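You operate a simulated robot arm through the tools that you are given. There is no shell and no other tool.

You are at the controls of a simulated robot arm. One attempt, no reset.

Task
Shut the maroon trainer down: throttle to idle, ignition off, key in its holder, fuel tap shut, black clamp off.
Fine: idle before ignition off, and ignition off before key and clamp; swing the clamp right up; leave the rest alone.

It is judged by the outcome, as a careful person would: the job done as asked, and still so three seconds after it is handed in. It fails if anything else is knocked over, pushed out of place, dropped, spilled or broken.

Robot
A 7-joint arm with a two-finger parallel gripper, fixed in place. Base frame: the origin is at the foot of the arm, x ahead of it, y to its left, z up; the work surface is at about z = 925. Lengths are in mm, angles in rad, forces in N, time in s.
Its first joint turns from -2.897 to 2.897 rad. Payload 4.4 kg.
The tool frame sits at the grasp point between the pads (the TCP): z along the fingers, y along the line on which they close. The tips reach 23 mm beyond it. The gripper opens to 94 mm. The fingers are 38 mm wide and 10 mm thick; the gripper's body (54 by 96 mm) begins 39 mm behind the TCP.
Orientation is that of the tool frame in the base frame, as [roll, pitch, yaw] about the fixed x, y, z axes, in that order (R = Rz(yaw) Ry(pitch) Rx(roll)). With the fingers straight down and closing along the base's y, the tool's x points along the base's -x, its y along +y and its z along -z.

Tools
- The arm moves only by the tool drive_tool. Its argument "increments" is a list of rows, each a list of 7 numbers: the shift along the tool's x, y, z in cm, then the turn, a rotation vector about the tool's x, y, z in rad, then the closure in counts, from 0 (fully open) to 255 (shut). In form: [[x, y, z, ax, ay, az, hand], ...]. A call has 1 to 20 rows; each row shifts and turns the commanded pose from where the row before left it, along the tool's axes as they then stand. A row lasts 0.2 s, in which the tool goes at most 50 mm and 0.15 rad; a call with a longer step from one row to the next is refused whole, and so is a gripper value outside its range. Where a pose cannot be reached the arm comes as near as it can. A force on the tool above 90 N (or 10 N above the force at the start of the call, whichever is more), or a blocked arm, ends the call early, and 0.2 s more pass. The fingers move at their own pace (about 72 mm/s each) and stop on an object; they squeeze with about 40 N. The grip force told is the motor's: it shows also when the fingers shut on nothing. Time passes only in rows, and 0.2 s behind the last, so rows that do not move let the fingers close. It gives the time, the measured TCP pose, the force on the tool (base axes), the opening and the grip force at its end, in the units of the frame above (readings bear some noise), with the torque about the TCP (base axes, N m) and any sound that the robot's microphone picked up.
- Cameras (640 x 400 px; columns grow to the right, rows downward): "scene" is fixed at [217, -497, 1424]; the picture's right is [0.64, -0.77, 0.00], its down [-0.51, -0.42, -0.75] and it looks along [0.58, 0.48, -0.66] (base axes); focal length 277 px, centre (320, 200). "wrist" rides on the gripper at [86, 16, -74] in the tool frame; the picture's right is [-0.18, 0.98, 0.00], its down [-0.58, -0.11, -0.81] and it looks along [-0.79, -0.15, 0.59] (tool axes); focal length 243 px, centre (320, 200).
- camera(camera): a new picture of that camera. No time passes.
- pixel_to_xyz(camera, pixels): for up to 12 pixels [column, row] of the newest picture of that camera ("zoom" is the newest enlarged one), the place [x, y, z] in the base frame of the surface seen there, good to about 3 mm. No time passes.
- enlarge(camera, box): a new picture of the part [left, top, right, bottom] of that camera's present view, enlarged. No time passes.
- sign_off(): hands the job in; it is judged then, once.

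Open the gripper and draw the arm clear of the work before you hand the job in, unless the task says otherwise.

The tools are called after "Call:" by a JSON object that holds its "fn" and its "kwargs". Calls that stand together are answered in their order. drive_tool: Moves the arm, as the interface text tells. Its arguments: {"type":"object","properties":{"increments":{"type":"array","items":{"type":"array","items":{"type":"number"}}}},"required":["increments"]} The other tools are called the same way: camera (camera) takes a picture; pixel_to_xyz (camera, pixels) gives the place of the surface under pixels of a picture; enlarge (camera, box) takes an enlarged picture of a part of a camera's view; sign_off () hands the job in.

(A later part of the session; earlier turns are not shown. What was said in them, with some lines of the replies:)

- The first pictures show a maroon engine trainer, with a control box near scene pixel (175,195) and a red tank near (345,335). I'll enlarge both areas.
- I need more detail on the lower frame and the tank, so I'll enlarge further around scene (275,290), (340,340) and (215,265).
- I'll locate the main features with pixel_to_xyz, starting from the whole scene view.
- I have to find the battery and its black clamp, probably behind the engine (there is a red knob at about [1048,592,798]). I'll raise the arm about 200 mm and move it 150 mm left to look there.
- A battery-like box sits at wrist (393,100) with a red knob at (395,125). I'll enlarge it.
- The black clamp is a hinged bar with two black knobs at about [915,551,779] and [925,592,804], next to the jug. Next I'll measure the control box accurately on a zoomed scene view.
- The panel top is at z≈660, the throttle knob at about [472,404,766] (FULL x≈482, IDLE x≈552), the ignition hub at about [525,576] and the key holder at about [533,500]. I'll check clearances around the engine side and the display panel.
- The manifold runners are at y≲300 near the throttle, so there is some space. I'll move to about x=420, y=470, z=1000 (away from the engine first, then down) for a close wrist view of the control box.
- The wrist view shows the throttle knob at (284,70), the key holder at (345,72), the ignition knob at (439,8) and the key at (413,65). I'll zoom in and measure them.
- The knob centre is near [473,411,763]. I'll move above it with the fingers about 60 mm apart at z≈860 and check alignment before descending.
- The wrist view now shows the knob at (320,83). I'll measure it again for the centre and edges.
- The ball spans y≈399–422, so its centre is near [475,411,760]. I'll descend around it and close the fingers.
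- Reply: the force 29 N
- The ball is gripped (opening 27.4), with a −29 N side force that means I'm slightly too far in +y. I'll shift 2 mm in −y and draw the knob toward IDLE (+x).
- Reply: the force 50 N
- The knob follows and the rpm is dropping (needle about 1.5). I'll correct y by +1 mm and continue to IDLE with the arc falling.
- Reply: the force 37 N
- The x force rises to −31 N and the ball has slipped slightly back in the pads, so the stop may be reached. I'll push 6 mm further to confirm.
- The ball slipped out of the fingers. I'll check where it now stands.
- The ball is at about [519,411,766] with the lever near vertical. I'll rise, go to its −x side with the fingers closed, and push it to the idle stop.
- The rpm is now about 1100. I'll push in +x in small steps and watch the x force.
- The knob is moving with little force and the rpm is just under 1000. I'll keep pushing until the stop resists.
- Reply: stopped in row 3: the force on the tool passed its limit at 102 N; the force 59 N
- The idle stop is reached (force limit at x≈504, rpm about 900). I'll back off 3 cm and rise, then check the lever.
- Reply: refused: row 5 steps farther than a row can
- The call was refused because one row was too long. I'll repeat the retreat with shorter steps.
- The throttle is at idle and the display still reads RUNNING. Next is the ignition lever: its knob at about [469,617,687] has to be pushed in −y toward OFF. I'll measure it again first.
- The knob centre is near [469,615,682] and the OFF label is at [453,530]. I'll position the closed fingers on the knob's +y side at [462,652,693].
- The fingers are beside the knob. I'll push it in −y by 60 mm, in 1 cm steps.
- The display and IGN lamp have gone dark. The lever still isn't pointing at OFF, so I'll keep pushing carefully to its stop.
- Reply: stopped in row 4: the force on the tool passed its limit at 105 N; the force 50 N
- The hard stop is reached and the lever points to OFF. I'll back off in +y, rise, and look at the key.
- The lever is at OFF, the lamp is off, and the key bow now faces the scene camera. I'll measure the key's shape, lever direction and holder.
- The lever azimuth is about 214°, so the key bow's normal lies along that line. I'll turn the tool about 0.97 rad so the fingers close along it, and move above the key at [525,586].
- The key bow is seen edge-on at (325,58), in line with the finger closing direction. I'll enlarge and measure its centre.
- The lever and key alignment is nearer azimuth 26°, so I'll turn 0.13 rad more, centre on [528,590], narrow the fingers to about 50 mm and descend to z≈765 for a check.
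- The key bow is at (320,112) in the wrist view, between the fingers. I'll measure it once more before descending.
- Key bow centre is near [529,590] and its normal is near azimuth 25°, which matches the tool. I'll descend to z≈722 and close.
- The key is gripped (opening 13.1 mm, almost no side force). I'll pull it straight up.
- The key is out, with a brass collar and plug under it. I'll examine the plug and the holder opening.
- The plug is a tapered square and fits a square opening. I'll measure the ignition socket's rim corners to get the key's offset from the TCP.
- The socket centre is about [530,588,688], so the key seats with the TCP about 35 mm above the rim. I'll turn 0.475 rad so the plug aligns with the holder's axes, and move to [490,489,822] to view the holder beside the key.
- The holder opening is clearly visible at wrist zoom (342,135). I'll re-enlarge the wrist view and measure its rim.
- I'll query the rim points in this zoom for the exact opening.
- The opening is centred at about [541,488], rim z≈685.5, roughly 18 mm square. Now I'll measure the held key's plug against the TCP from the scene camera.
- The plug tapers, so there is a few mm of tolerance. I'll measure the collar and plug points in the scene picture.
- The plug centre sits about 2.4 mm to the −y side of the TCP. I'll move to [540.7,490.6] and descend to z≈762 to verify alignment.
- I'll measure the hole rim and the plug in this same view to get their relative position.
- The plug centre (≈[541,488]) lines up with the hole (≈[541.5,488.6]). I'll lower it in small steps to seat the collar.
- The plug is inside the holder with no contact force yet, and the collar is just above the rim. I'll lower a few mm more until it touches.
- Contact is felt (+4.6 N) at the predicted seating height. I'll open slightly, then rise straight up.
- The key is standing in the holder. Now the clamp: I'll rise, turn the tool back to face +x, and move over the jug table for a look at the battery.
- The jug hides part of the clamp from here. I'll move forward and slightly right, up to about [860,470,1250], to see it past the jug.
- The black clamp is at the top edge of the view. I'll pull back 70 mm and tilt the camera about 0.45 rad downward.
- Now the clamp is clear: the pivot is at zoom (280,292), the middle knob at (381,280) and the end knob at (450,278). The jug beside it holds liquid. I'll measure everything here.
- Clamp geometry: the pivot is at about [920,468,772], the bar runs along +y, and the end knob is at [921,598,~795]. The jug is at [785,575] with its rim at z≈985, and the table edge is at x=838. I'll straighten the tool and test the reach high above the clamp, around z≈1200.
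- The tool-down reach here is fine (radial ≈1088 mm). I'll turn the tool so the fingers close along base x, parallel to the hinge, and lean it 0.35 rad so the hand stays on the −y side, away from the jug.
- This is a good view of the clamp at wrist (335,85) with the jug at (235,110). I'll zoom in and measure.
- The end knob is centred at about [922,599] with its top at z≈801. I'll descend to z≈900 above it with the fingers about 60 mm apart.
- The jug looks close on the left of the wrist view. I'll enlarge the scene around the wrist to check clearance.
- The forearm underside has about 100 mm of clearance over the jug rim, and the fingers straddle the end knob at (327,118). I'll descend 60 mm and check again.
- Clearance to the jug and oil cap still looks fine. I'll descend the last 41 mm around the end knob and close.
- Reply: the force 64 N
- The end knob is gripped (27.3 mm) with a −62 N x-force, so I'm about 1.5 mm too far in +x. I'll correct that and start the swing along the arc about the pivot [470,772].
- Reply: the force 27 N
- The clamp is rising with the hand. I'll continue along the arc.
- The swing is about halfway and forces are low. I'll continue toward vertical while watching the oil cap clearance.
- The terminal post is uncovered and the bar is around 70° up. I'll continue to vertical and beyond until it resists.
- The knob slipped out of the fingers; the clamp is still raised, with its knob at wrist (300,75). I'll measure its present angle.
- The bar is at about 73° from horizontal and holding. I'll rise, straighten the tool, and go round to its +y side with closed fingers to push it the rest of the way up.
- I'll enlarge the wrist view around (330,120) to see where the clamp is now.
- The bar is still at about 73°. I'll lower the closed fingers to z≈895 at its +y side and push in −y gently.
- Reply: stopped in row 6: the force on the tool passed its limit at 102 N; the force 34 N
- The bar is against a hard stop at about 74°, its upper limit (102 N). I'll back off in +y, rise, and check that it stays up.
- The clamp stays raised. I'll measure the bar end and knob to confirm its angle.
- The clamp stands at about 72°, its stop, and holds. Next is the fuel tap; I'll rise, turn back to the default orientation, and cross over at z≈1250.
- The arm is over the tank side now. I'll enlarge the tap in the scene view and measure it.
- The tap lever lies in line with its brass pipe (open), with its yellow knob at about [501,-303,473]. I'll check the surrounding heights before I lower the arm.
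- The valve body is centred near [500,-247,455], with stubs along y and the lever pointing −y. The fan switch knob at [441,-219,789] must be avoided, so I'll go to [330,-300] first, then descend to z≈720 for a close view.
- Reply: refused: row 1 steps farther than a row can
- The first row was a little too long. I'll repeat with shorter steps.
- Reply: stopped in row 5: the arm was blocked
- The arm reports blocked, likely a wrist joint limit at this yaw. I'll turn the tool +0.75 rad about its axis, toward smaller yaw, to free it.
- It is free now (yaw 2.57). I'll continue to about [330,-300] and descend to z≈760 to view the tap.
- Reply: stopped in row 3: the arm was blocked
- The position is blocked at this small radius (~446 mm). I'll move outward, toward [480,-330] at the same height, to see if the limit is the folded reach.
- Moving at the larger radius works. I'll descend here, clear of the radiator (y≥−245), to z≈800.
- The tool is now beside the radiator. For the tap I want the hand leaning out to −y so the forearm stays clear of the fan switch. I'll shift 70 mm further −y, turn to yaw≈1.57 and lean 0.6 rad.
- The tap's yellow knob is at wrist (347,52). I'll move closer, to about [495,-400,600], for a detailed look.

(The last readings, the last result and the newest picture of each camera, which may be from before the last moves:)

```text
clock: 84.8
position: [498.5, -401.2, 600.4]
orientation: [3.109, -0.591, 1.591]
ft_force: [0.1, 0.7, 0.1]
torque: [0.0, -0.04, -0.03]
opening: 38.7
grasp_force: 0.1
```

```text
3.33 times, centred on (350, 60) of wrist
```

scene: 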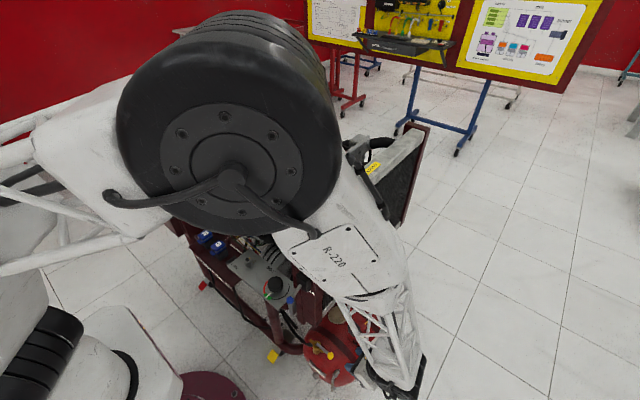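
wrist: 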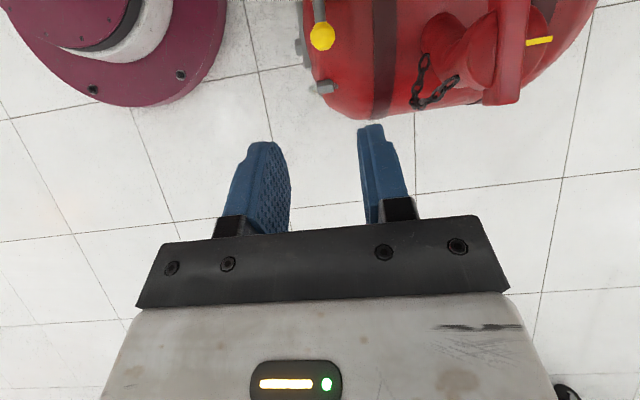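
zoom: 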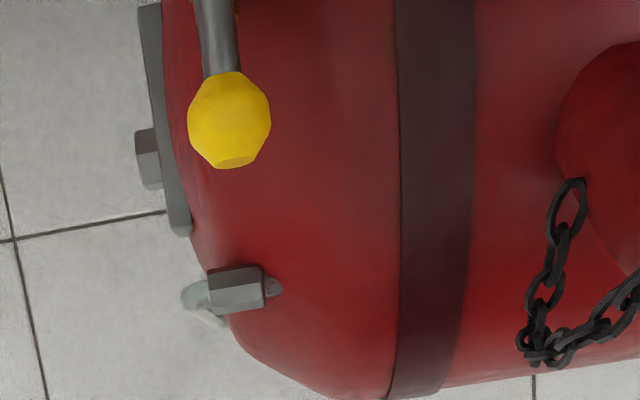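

I need the camera about 60 mm further in +y to see the valve body.

Call:
{"fn": "drive_tool", "kwargs": {"increments": [[2.5, 0, 1.67, 0, 0, 0, 150], [2.5, 0, 1.67, 0, 0, 0, 150], [0, 0, 0, 0, 0, 0, 150]]}}

Call:
{"fn": "camera", "kwargs": {"camera": "wrist"}}

Call:
{"fn": "enlarge", "kwargs": {"camera": "wrist", "box": [250, 0, 410, 120]}}

```text
clock: 85.6
position: [499.9, -342.6, 602.2]
orientation: [3.109, -0.593, 1.59]
ft_force: [-0.2, 0.2, 0.0]
torque: [-0.01, -0.02, 0.0]
opening: 38.9
grasp_force: 0.1
```

```text
taken
```

wrist: 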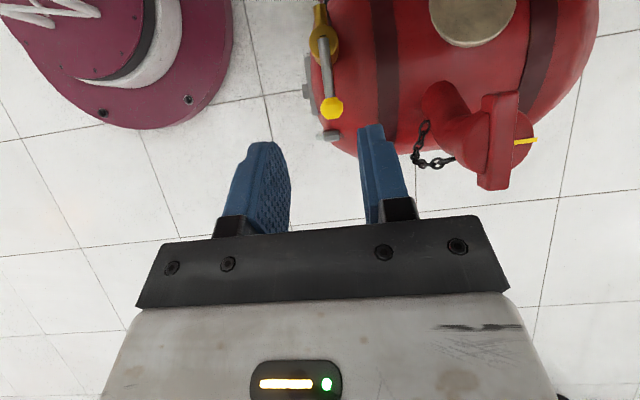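

```text
3.33 times, centred on (330, 60) of wrist
```

zoom: 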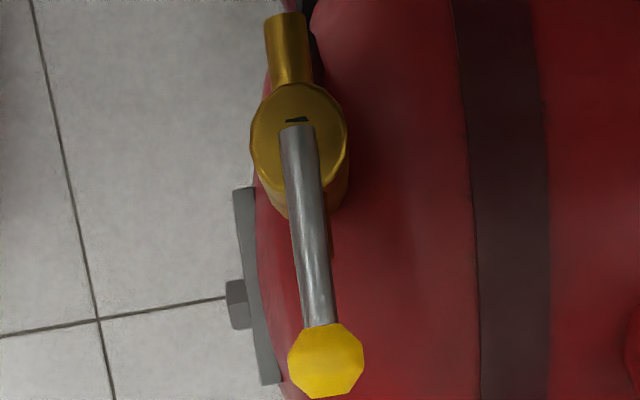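

The lever is along the pipe (open). I'll measure the tank surface beside the lever and the lever itself before pushing it round.

Call:
{"fn": "pixel_to_xyz", "kwargs": {"camera": "zoom", "pixels": [[325, 358], [310, 250], [298, 150], [270, 160], [335, 160], [288, 50], [400, 330], [400, 200], [400, 100], [500, 300], [300, 375], [355, 350]]}}

Call:
{"fn": "pixel_to_xyz", "kwargs": {"camera": "wrist", "pixels": [[360, 60], [360, 90], [360, 110], [380, 60], [420, 40], [470, 20], [365, 30], [345, 120], [330, 135]]}}

```text
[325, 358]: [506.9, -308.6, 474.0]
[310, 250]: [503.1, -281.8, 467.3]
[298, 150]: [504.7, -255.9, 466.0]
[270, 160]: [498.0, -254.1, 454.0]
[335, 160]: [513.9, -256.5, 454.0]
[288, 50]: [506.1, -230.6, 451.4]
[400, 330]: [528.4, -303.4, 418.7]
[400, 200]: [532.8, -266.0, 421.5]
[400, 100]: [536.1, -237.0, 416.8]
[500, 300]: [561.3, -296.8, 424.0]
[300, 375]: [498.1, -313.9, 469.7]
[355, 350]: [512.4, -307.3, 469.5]
```

```text
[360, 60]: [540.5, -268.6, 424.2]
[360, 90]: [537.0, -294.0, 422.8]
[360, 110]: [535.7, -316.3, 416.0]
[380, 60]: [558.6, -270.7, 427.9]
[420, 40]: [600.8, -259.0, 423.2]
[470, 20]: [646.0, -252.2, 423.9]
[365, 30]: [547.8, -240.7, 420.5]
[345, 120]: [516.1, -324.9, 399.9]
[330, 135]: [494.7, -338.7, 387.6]
```

The tank top (z≈424) is well below the lever (z≈466), so it can turn freely. The pivot is at [505,-252] and the knob at [505,-309]. I'll close the fingers and bring them down on the knob's +x side to push the lever clockwise toward −x.

Call:
{"fn": "drive_tool", "kwargs": {"increments": [[-2.2, 1.45, -0.17, 0, 0, 0, 255], [-2.2, 1.45, -0.17, 0, 0, 0, 255], [0, 0, 0, 0, 0, 0, 255], [0, 0, 4, 0, 0, 0, 255], [0, 0, 4, 0, 0, 0, 255], [0, 0, 3, 0, 0, 0, 255], [0, 0, 0, 0, 0, 0, 255]]}}

Call:
{"fn": "camera", "kwargs": {"camera": "wrist"}}

Call:
{"fn": "enlarge", "kwargs": {"camera": "scene", "box": [260, 270, 440, 400]}}

```text
clock: 87.2
position: [531.2, -318.0, 488.7]
orientation: [3.108, -0.593, 1.591]
ft_force: [-0.8, 1.0, 0.2]
torque: [-0.02, 0.03, 0.0]
opening: 0.0
grasp_force: 40.3
```

```text
taken
```

wrist: 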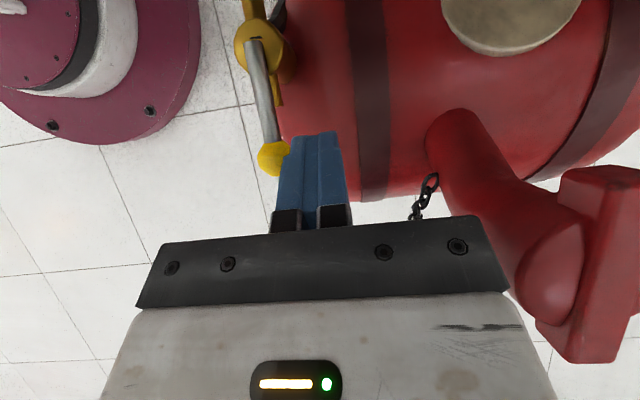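

```text
3.08 times, centred on (350, 335) of scene
```

zoom: 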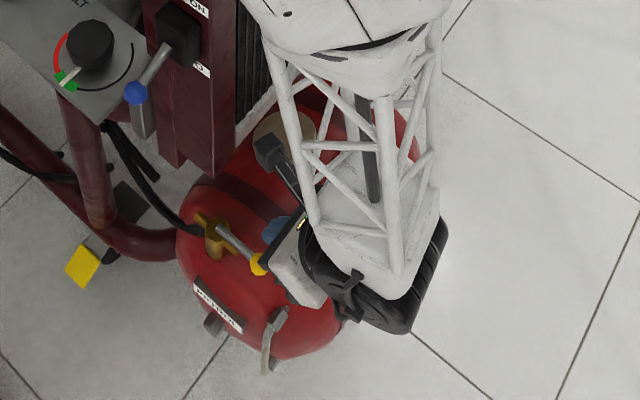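

The fingers are just to the +x side of the yellow knob (270,158), clear of the filler cap. I'll advance 17 mm along the tool axis and then push in −x.

Call:
{"fn": "drive_tool", "kwargs": {"increments": [[0, 0, 1.7, 0, 0, 0, 255], [0, -0.7, 0, 0, 0, 0, 255], [0, -0.7, 0, 0, 0, 0, 255], [0, -0.7, 0, 0, 0, 0, 255], [0, 0, 0, 0, 0, 0, 255]]}}

Call:
{"fn": "camera", "kwargs": {"camera": "wrist"}}

Call:
{"fn": "enlarge", "kwargs": {"camera": "scene", "box": [290, 310, 390, 380]}}

```text
clock: 88.4
position: [510.5, -309.1, 475.5]
orientation: [3.109, -0.592, 1.592]
ft_force: [0.8, -0.6, -0.6]
torque: [0.01, -0.02, -0.02]
opening: 0.0
grasp_force: 39.8
```

```text
taken
```

wrist: 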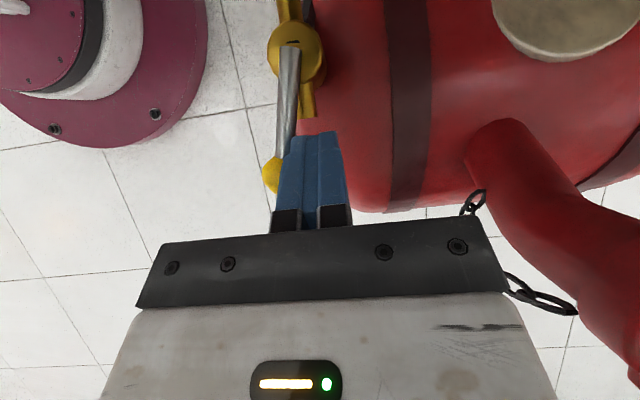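

```text
5.71 times, centred on (340, 345) of scene
```

zoom: 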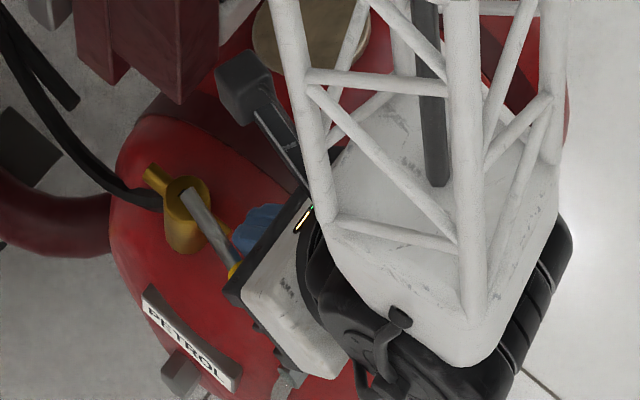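

The lever is turning freely with no resistance. I'll continue along its arc toward −x.

Call:
{"fn": "drive_tool", "kwargs": {"increments": [[-0.41, -1.15, -0.28, 0, 0, 0, 255], [0.2, -1.45, 0.15, 0, 0, 0, 255], [0.54, -1.45, 0.35, 0, 0, 0, 255], [0, 0, 0, 0, 0, 0, 255]]}}

Call:
{"fn": "camera", "kwargs": {"camera": "wrist"}}

Call:
{"fn": "enlarge", "kwargs": {"camera": "scene", "box": [290, 310, 390, 380]}}

```text
clock: 89.4
position: [469.3, -306.6, 473.5]
orientation: [3.109, -0.591, 1.592]
ft_force: [0.7, -0.4, -0.9]
torque: [-0.05, -0.04, -0.02]
opening: 0.2
grasp_force: 40.4
```

```text
taken
```

wrist: 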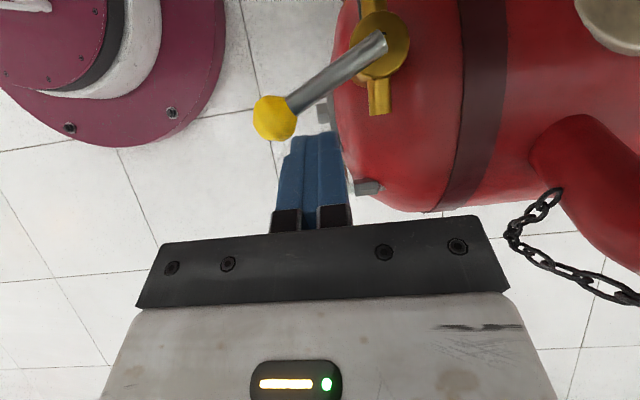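

```text
5.71 times, centred on (340, 345) of scene
```

zoom: 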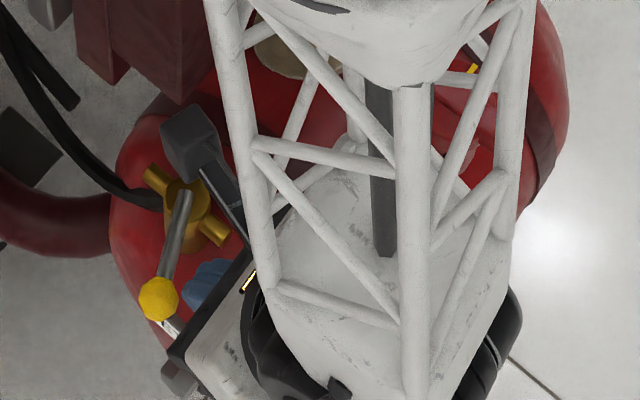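

The lever is now about 60° round. I'll push on toward the perpendicular position, moving mostly in +y.

Call:
{"fn": "drive_tool", "kwargs": {"increments": [[0.83, -0.7, 0.556, 0, 0, 0, 255], [0.83, -0.7, 0.556, 0, 0, 0, 255], [0.66, -0.3, 0.45, 0, 0, 0, 255], [0, 0, 0, 0, 0, 0, 255]]}}

Call:
{"fn": "camera", "kwargs": {"camera": "wrist"}}

Call:
{"fn": "enlarge", "kwargs": {"camera": "scene", "box": [290, 310, 390, 380]}}

```text
clock: 90.2
position: [457.6, -286.0, 474.9]
orientation: [3.1, -0.577, 1.591]
ft_force: [3.2, -19.4, 5.6]
torque: [-0.02, 0.01, 0.08]
opening: 0.1
grasp_force: 40.3
stopped in row 4: the force on the tool passed its limit at 100 N (the readings are from after the stop); the commanded pose is now the measured one
```

```text
taken
```

wrist: 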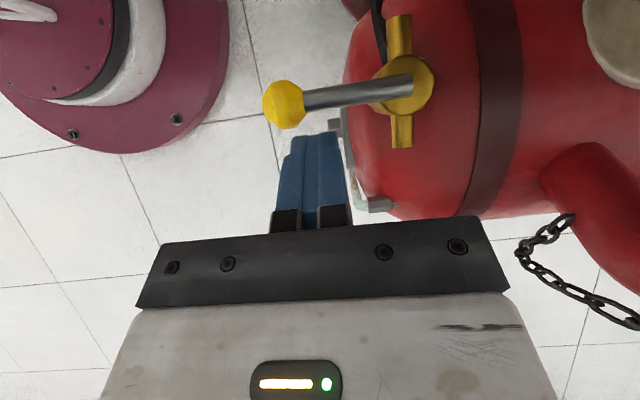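

```text
5.71 times, centred on (340, 345) of scene
```

zoom: 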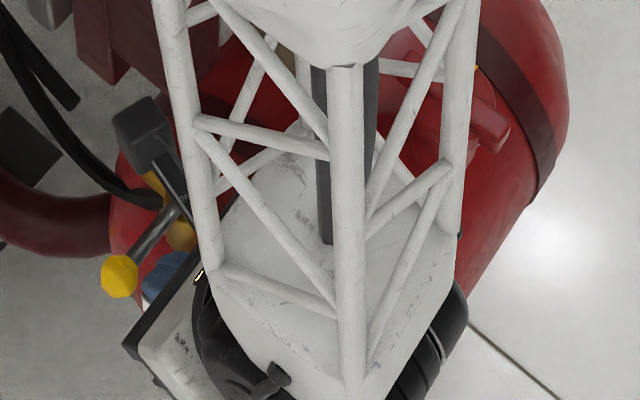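

The force limit tripped as the lever reached roughly perpendicular. I'll measure the lever angle and confirm it's not my hand touching something else.

Call:
{"fn": "pixel_to_xyz", "kwargs": {"camera": "wrist", "pixels": [[284, 104], [315, 99], [345, 93], [370, 90], [395, 85], [418, 85], [402, 25], [402, 135]]}}

Call:
{"fn": "enlarge", "kwargs": {"camera": "wrist", "box": [250, 0, 450, 150]}}

Call:
{"fn": "enlarge", "kwargs": {"camera": "scene", "box": [260, 260, 400, 380]}}

```text
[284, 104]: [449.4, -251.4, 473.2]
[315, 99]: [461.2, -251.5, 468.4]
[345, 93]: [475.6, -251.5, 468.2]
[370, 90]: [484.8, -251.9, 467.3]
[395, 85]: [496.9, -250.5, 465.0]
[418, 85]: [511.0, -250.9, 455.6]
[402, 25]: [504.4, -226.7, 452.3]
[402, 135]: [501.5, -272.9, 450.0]
```

```text
2.67 times, centred on (350, 75) of wrist
```

zoom: 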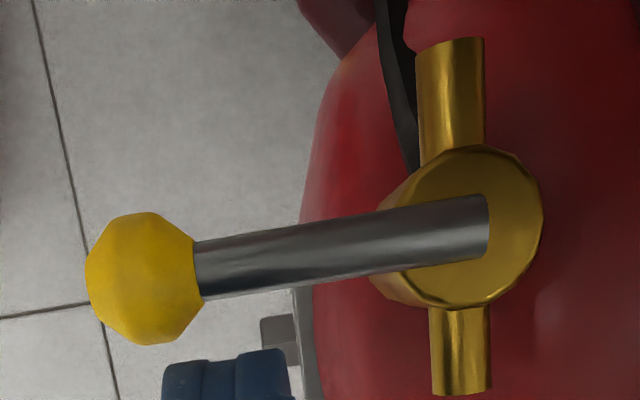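

```text
3.33 times, centred on (330, 320) of scene
```

zoom: 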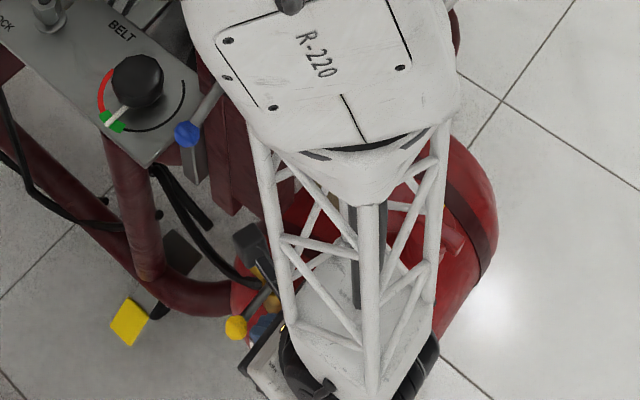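

The lever now lies exactly along −x (y≈−251 along its whole length), perpendicular to the pipe and against its stop, so the tap is shut. I'll back the fingers off and retreat along the tool axis.

Call:
{"fn": "drive_tool", "kwargs": {"increments": [[-1.2, 0, -0.8, 0, 0, 0, 255], [-0.8, 0, -0.5, 0, 0, 0, 255], [0, 0, -4, 0, 0, 0, 255], [0, 0, -4.5, 0, 0, 0, 255], [0, 0, -4.5, 0, 0, 0, 255], [0, 0, -4.5, 0, 0, 0, 255], [2.5, 0, -4, 0, 0, 0, 150], [2.5, 0, -4, 0, 0, 0, 150], [2.5, 0, -4, 0, 0, 0, 150], [2.5, 0, -4, 0, 0, 0, 150], [0, 0, 0, 0, 0, 0, 150]]}}

Call:
{"fn": "camera", "kwargs": {"camera": "scene"}}

Call:
{"fn": "camera", "kwargs": {"camera": "wrist"}}

```text
clock: 92.6
position: [444.3, -409.7, 807.2]
orientation: [3.102, -0.581, 1.595]
ft_force: [0.5, -1.2, -0.3]
torque: [0.03, 0.06, 0.02]
opening: 38.6
grasp_force: 0.1
```

```text
taken
```

scene: 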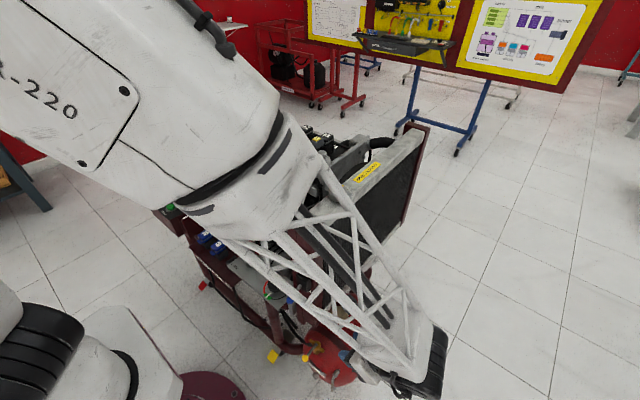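

```text
taken
```

wrist: 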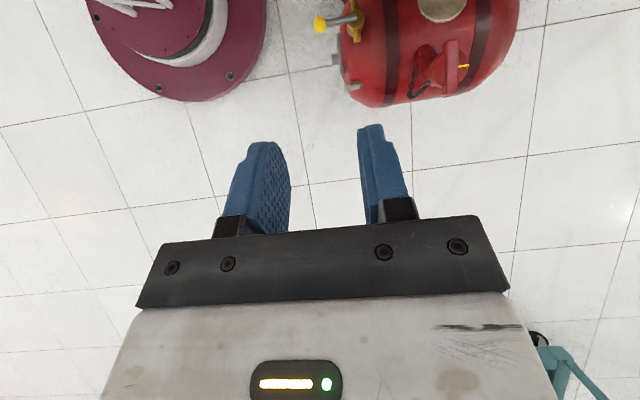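

The tap is shut and the arm is clear. I'll straighten the tool and rise to z≈1240 before I cross back to verify the clamp and control box.

Call:
{"fn": "drive_tool", "kwargs": {"increments": [[0, 0, 0, 0, -0.145, 0, 150], [0, 0, 0, 0, -0.145, 0, 150], [0, 0, 0, 0, -0.145, 0, 150], [0, 0, 0, 0, -0.145, 0, 150], [0, 0, -4.5, 0, 0, 0, 150], [0, 0, -4.5, 0, 0, 0, 150], [0, 0, -4.5, 0, 0, 0, 150], [0, 0, -4.5, 0, 0, 0, 150], [0, 0, -4.5, 0, 0, 0, 150], [0, 0, -4.5, 0, 0, 0, 150], [0, 0, -4.5, 0, 0, 0, 150], [0, 0, -4.5, 0, 0, 0, 150], [0, 0, -4.5, 0, 0, 0, 150], [0, 0, -3, 0, 0, 0, 150], [0, 0, 0, 0, 0, 0, 150]]}}

Call:
{"fn": "camera", "kwargs": {"camera": "scene"}}

```text
clock: 95.8
position: [433.6, -406.7, 1240.7]
orientation: [3.109, -0.003, 1.577]
ft_force: [0.6, 0.0, 0.1]
torque: [-0.03, -0.01, 0.03]
opening: 38.8
grasp_force: 0.1
```

```text
taken
```

scene: 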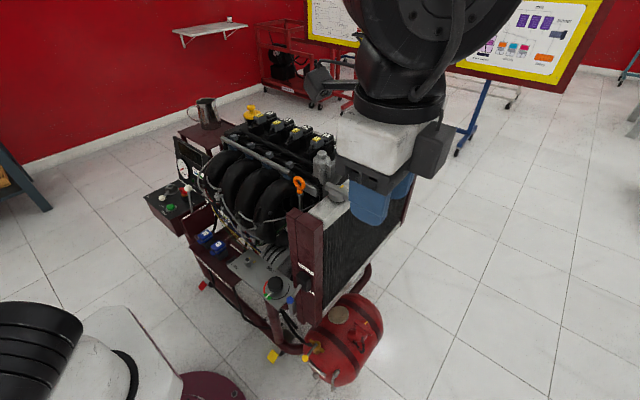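

From here I'll cross at z≈1240 to about [800,420] to view the battery clamp and jug again.

Call:
{"fn": "drive_tool", "kwargs": {"increments": [[4.35, 1.93, 0, 0, 0, 0, 150], [4.35, 1.93, 0, 0, 0, 0, 150], [4.35, 1.93, 0, 0, 0, 0, 150], [4.35, 1.93, 0, 0, 0, 0, 150], [4.35, 1.93, 0, 0, 0, 0, 150], [4.35, 1.93, 0, 0, 0, 0, 150], [4.35, 1.93, 0, 0, 0, 0, 150], [4.35, 1.93, 0, 0, 0, 0, 150], [4.35, 1.93, 0, 0, 0, 0, 150], [4.35, 1.93, 0, 0, 0, 0, 150], [4.35, 1.93, 0, 0, 0, 0, 150], [4.35, 1.93, 0, 0, 0, 0, 150], [4.35, 1.93, 0, 0, 0, 0, 150], [4.35, 1.93, 0, 0, 0, 0, 150], [4.35, 1.93, 0, 0, 0, 0, 150], [4.35, 1.93, 0, 0, 0, 0, 150], [4.35, 1.93, 0, 0, 0, 0, 150], [4.35, 1.93, 0, 0, 0, 0, 150], [4.35, 1.93, 0, 0, 0, 0, 150], [0, 0, 0, 0, 0, 0, 150]]}}

Call:
{"fn": "camera", "kwargs": {"camera": "wrist"}}

Call:
{"fn": "camera", "kwargs": {"camera": "scene"}}

```text
clock: 100.0
position: [798.6, 418.6, 1255.3]
orientation: [3.107, 0.001, 1.571]
ft_force: [-0.5, 0.0, -0.6]
torque: [0.0, 0.01, 0.03]
opening: 38.7
grasp_force: 0.2
```

```text
taken
```

wrist: 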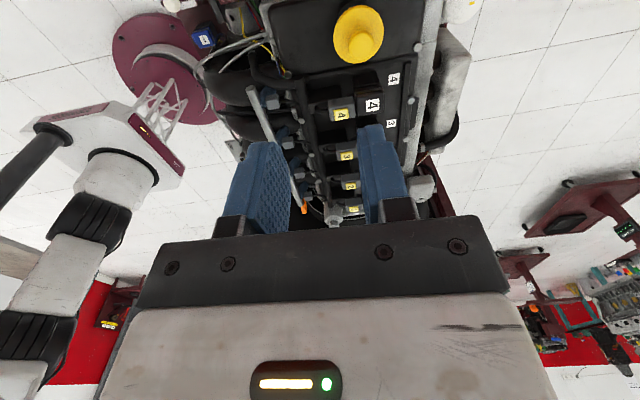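

```text
taken
```

scene: 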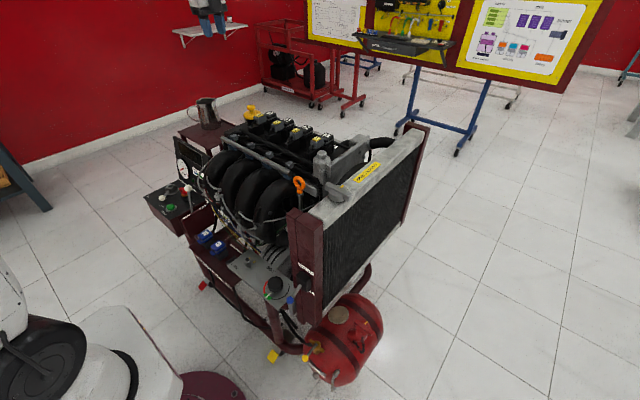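

I need to be about 150 mm further in +y to see the clamp. I'll move there and check the control box and tap in the scene view as well.

Call:
{"fn": "drive_tool", "kwargs": {"increments": [[4, 2, 0, 0, 0, 0, 100], [4, 2, 0, 0, 0, 0, 0], [4, 2, 0, 0, 0, 0, 0], [4, 2, 0, 0, 0, 0, 0], [0, 0, 0, 0, 0, 0, 0]]}}

Call:
{"fn": "enlarge", "kwargs": {"camera": "wrist", "box": [180, 0, 460, 200]}}

Call:
{"fn": "enlarge", "kwargs": {"camera": "scene", "box": [140, 130, 230, 220]}}

Call:
{"fn": "enlarge", "kwargs": {"camera": "scene", "box": [230, 230, 390, 390]}}

Call:
{"fn": "camera", "kwargs": {"camera": "wrist"}}

```text
clock: 101.2
position: [877.9, 578.3, 1258.8]
orientation: [3.106, 0.001, 1.57]
ft_force: [0.0, -1.1, 0.0]
torque: [-0.02, 0.03, -0.02]
opening: 93.8
grasp_force: 0.0
```

```text
2.00 times, centred on (320, 100) of wrist
```

zoom: 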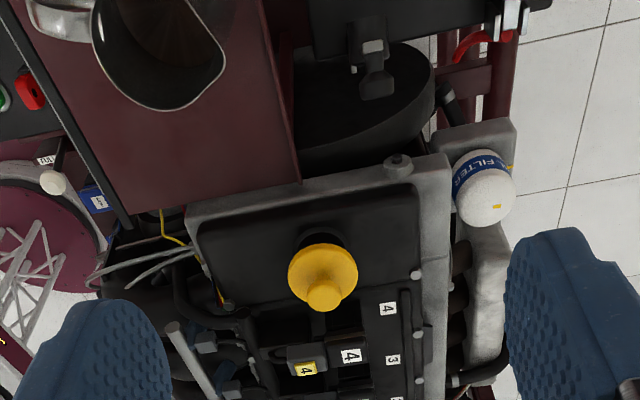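

```text
4.44 times, centred on (185, 175) of scene
```

zoom: 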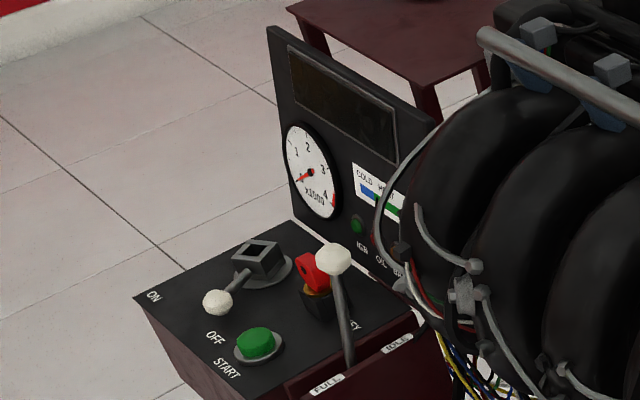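

```text
2.50 times, centred on (310, 310) of scene
```

zoom: 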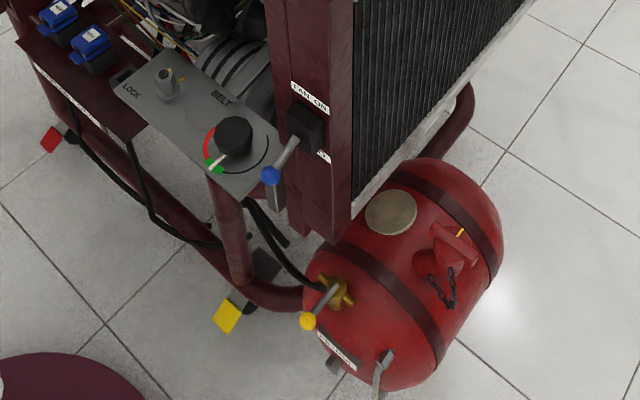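

```text
taken
```

wrist: 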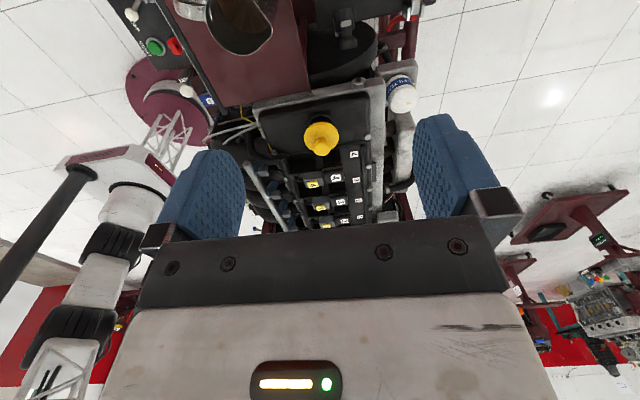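

The key is in its holder, the ignition at OFF, the throttle at IDLE, and the tap perpendicular with the fan and belt controls unchanged. I'll measure the clamp once more.

Call:
{"fn": "pixel_to_xyz", "kwargs": {"camera": "wrist", "pixels": [[346, 22], [347, 30], [348, 42], [342, 12], [346, 26]]}}

Call:
{"fn": "pixel_to_xyz", "kwargs": {"camera": "scene", "pixels": [[188, 188], [169, 198], [185, 192]]}}

Call:
{"fn": "enlarge", "kwargs": {"camera": "wrist", "box": [310, 0, 390, 70]}}

```text
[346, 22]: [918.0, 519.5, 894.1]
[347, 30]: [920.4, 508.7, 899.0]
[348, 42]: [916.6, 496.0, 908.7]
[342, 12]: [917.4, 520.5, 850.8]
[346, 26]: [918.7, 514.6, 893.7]
```

```text
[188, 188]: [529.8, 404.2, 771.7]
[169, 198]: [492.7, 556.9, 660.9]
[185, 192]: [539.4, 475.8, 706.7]
```

```text
5.71 times, centred on (350, 35) of wrist
```

zoom: 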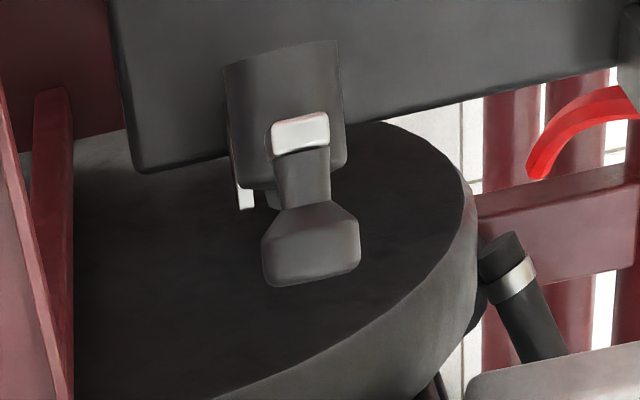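

The clamp end is still at about [918,515,895], unchanged over 35 s and against its stop. The gripper is open. I'll rise a little more so the arm is clearly away, then hand in.

Call:
{"fn": "drive_tool", "kwargs": {"increments": [[0, -2, -3, 0, 0, 0, 0], [0, -3, -3, 0, 0, 0, 0], [0, -3, -2, 0, 0, 0, 0], [0, 0, 0, 0, 0, 0, 0]]}}

Call:
{"fn": "camera", "kwargs": {"camera": "scene"}}

```text
clock: 102.2
position: [793.3, 576.6, 1338.1]
orientation: [3.105, 0.001, 1.569]
ft_force: [0.9, 0.6, 0.3]
torque: [0.01, -0.02, -0.02]
opening: 93.9
grasp_force: 0.0
```

```text
taken
```

scene: 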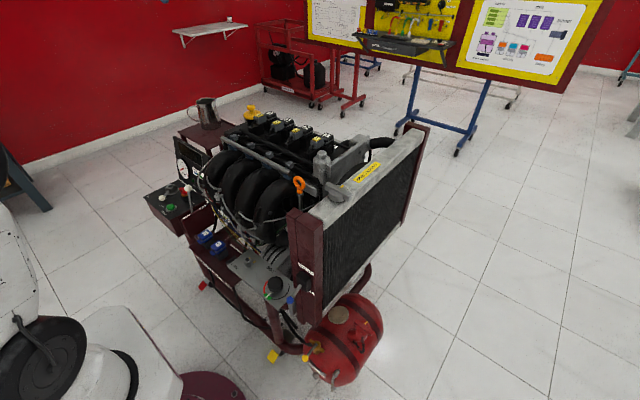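

The last scene picture shows everything in place, with the jug upright, the arm clear and the gripper open. I'm handing the job in.

Call:
{"fn": "sign_off", "kwargs": {}}

```text
The job is handed in.
```

The maroon trainer is shut down and the job is handed in. I did the steps in this order:

1. **Throttle:** pushed to its idle stop. The ball slipped out of the gripper on the first try, so I finished by pushing it with closed fingers. Engine speed had dropped to about 900 rpm before I touched the ignition.
2. **Ignition:** turned to its OFF stop. The display and the IGN lamp went dark.
3. **Key:** pulled out and seated in its holder.
4. **Black clamp:** swung up to its stop, at roughly 70° rather than fully vertical. The end knob slipped out of the gripper near the top. A push of about 100 N from the other side moved it no further, and it was still in place about 35 seconds later.
5. **Fuel tap:** turned a quarter turn to its stop, with the lever now square across the pipe. The tap had no markings, so I took that position as shut.

In the final views the jug was upright and the fan and belt controls looked unchanged. The gripper was open and the arm was clear of the work.
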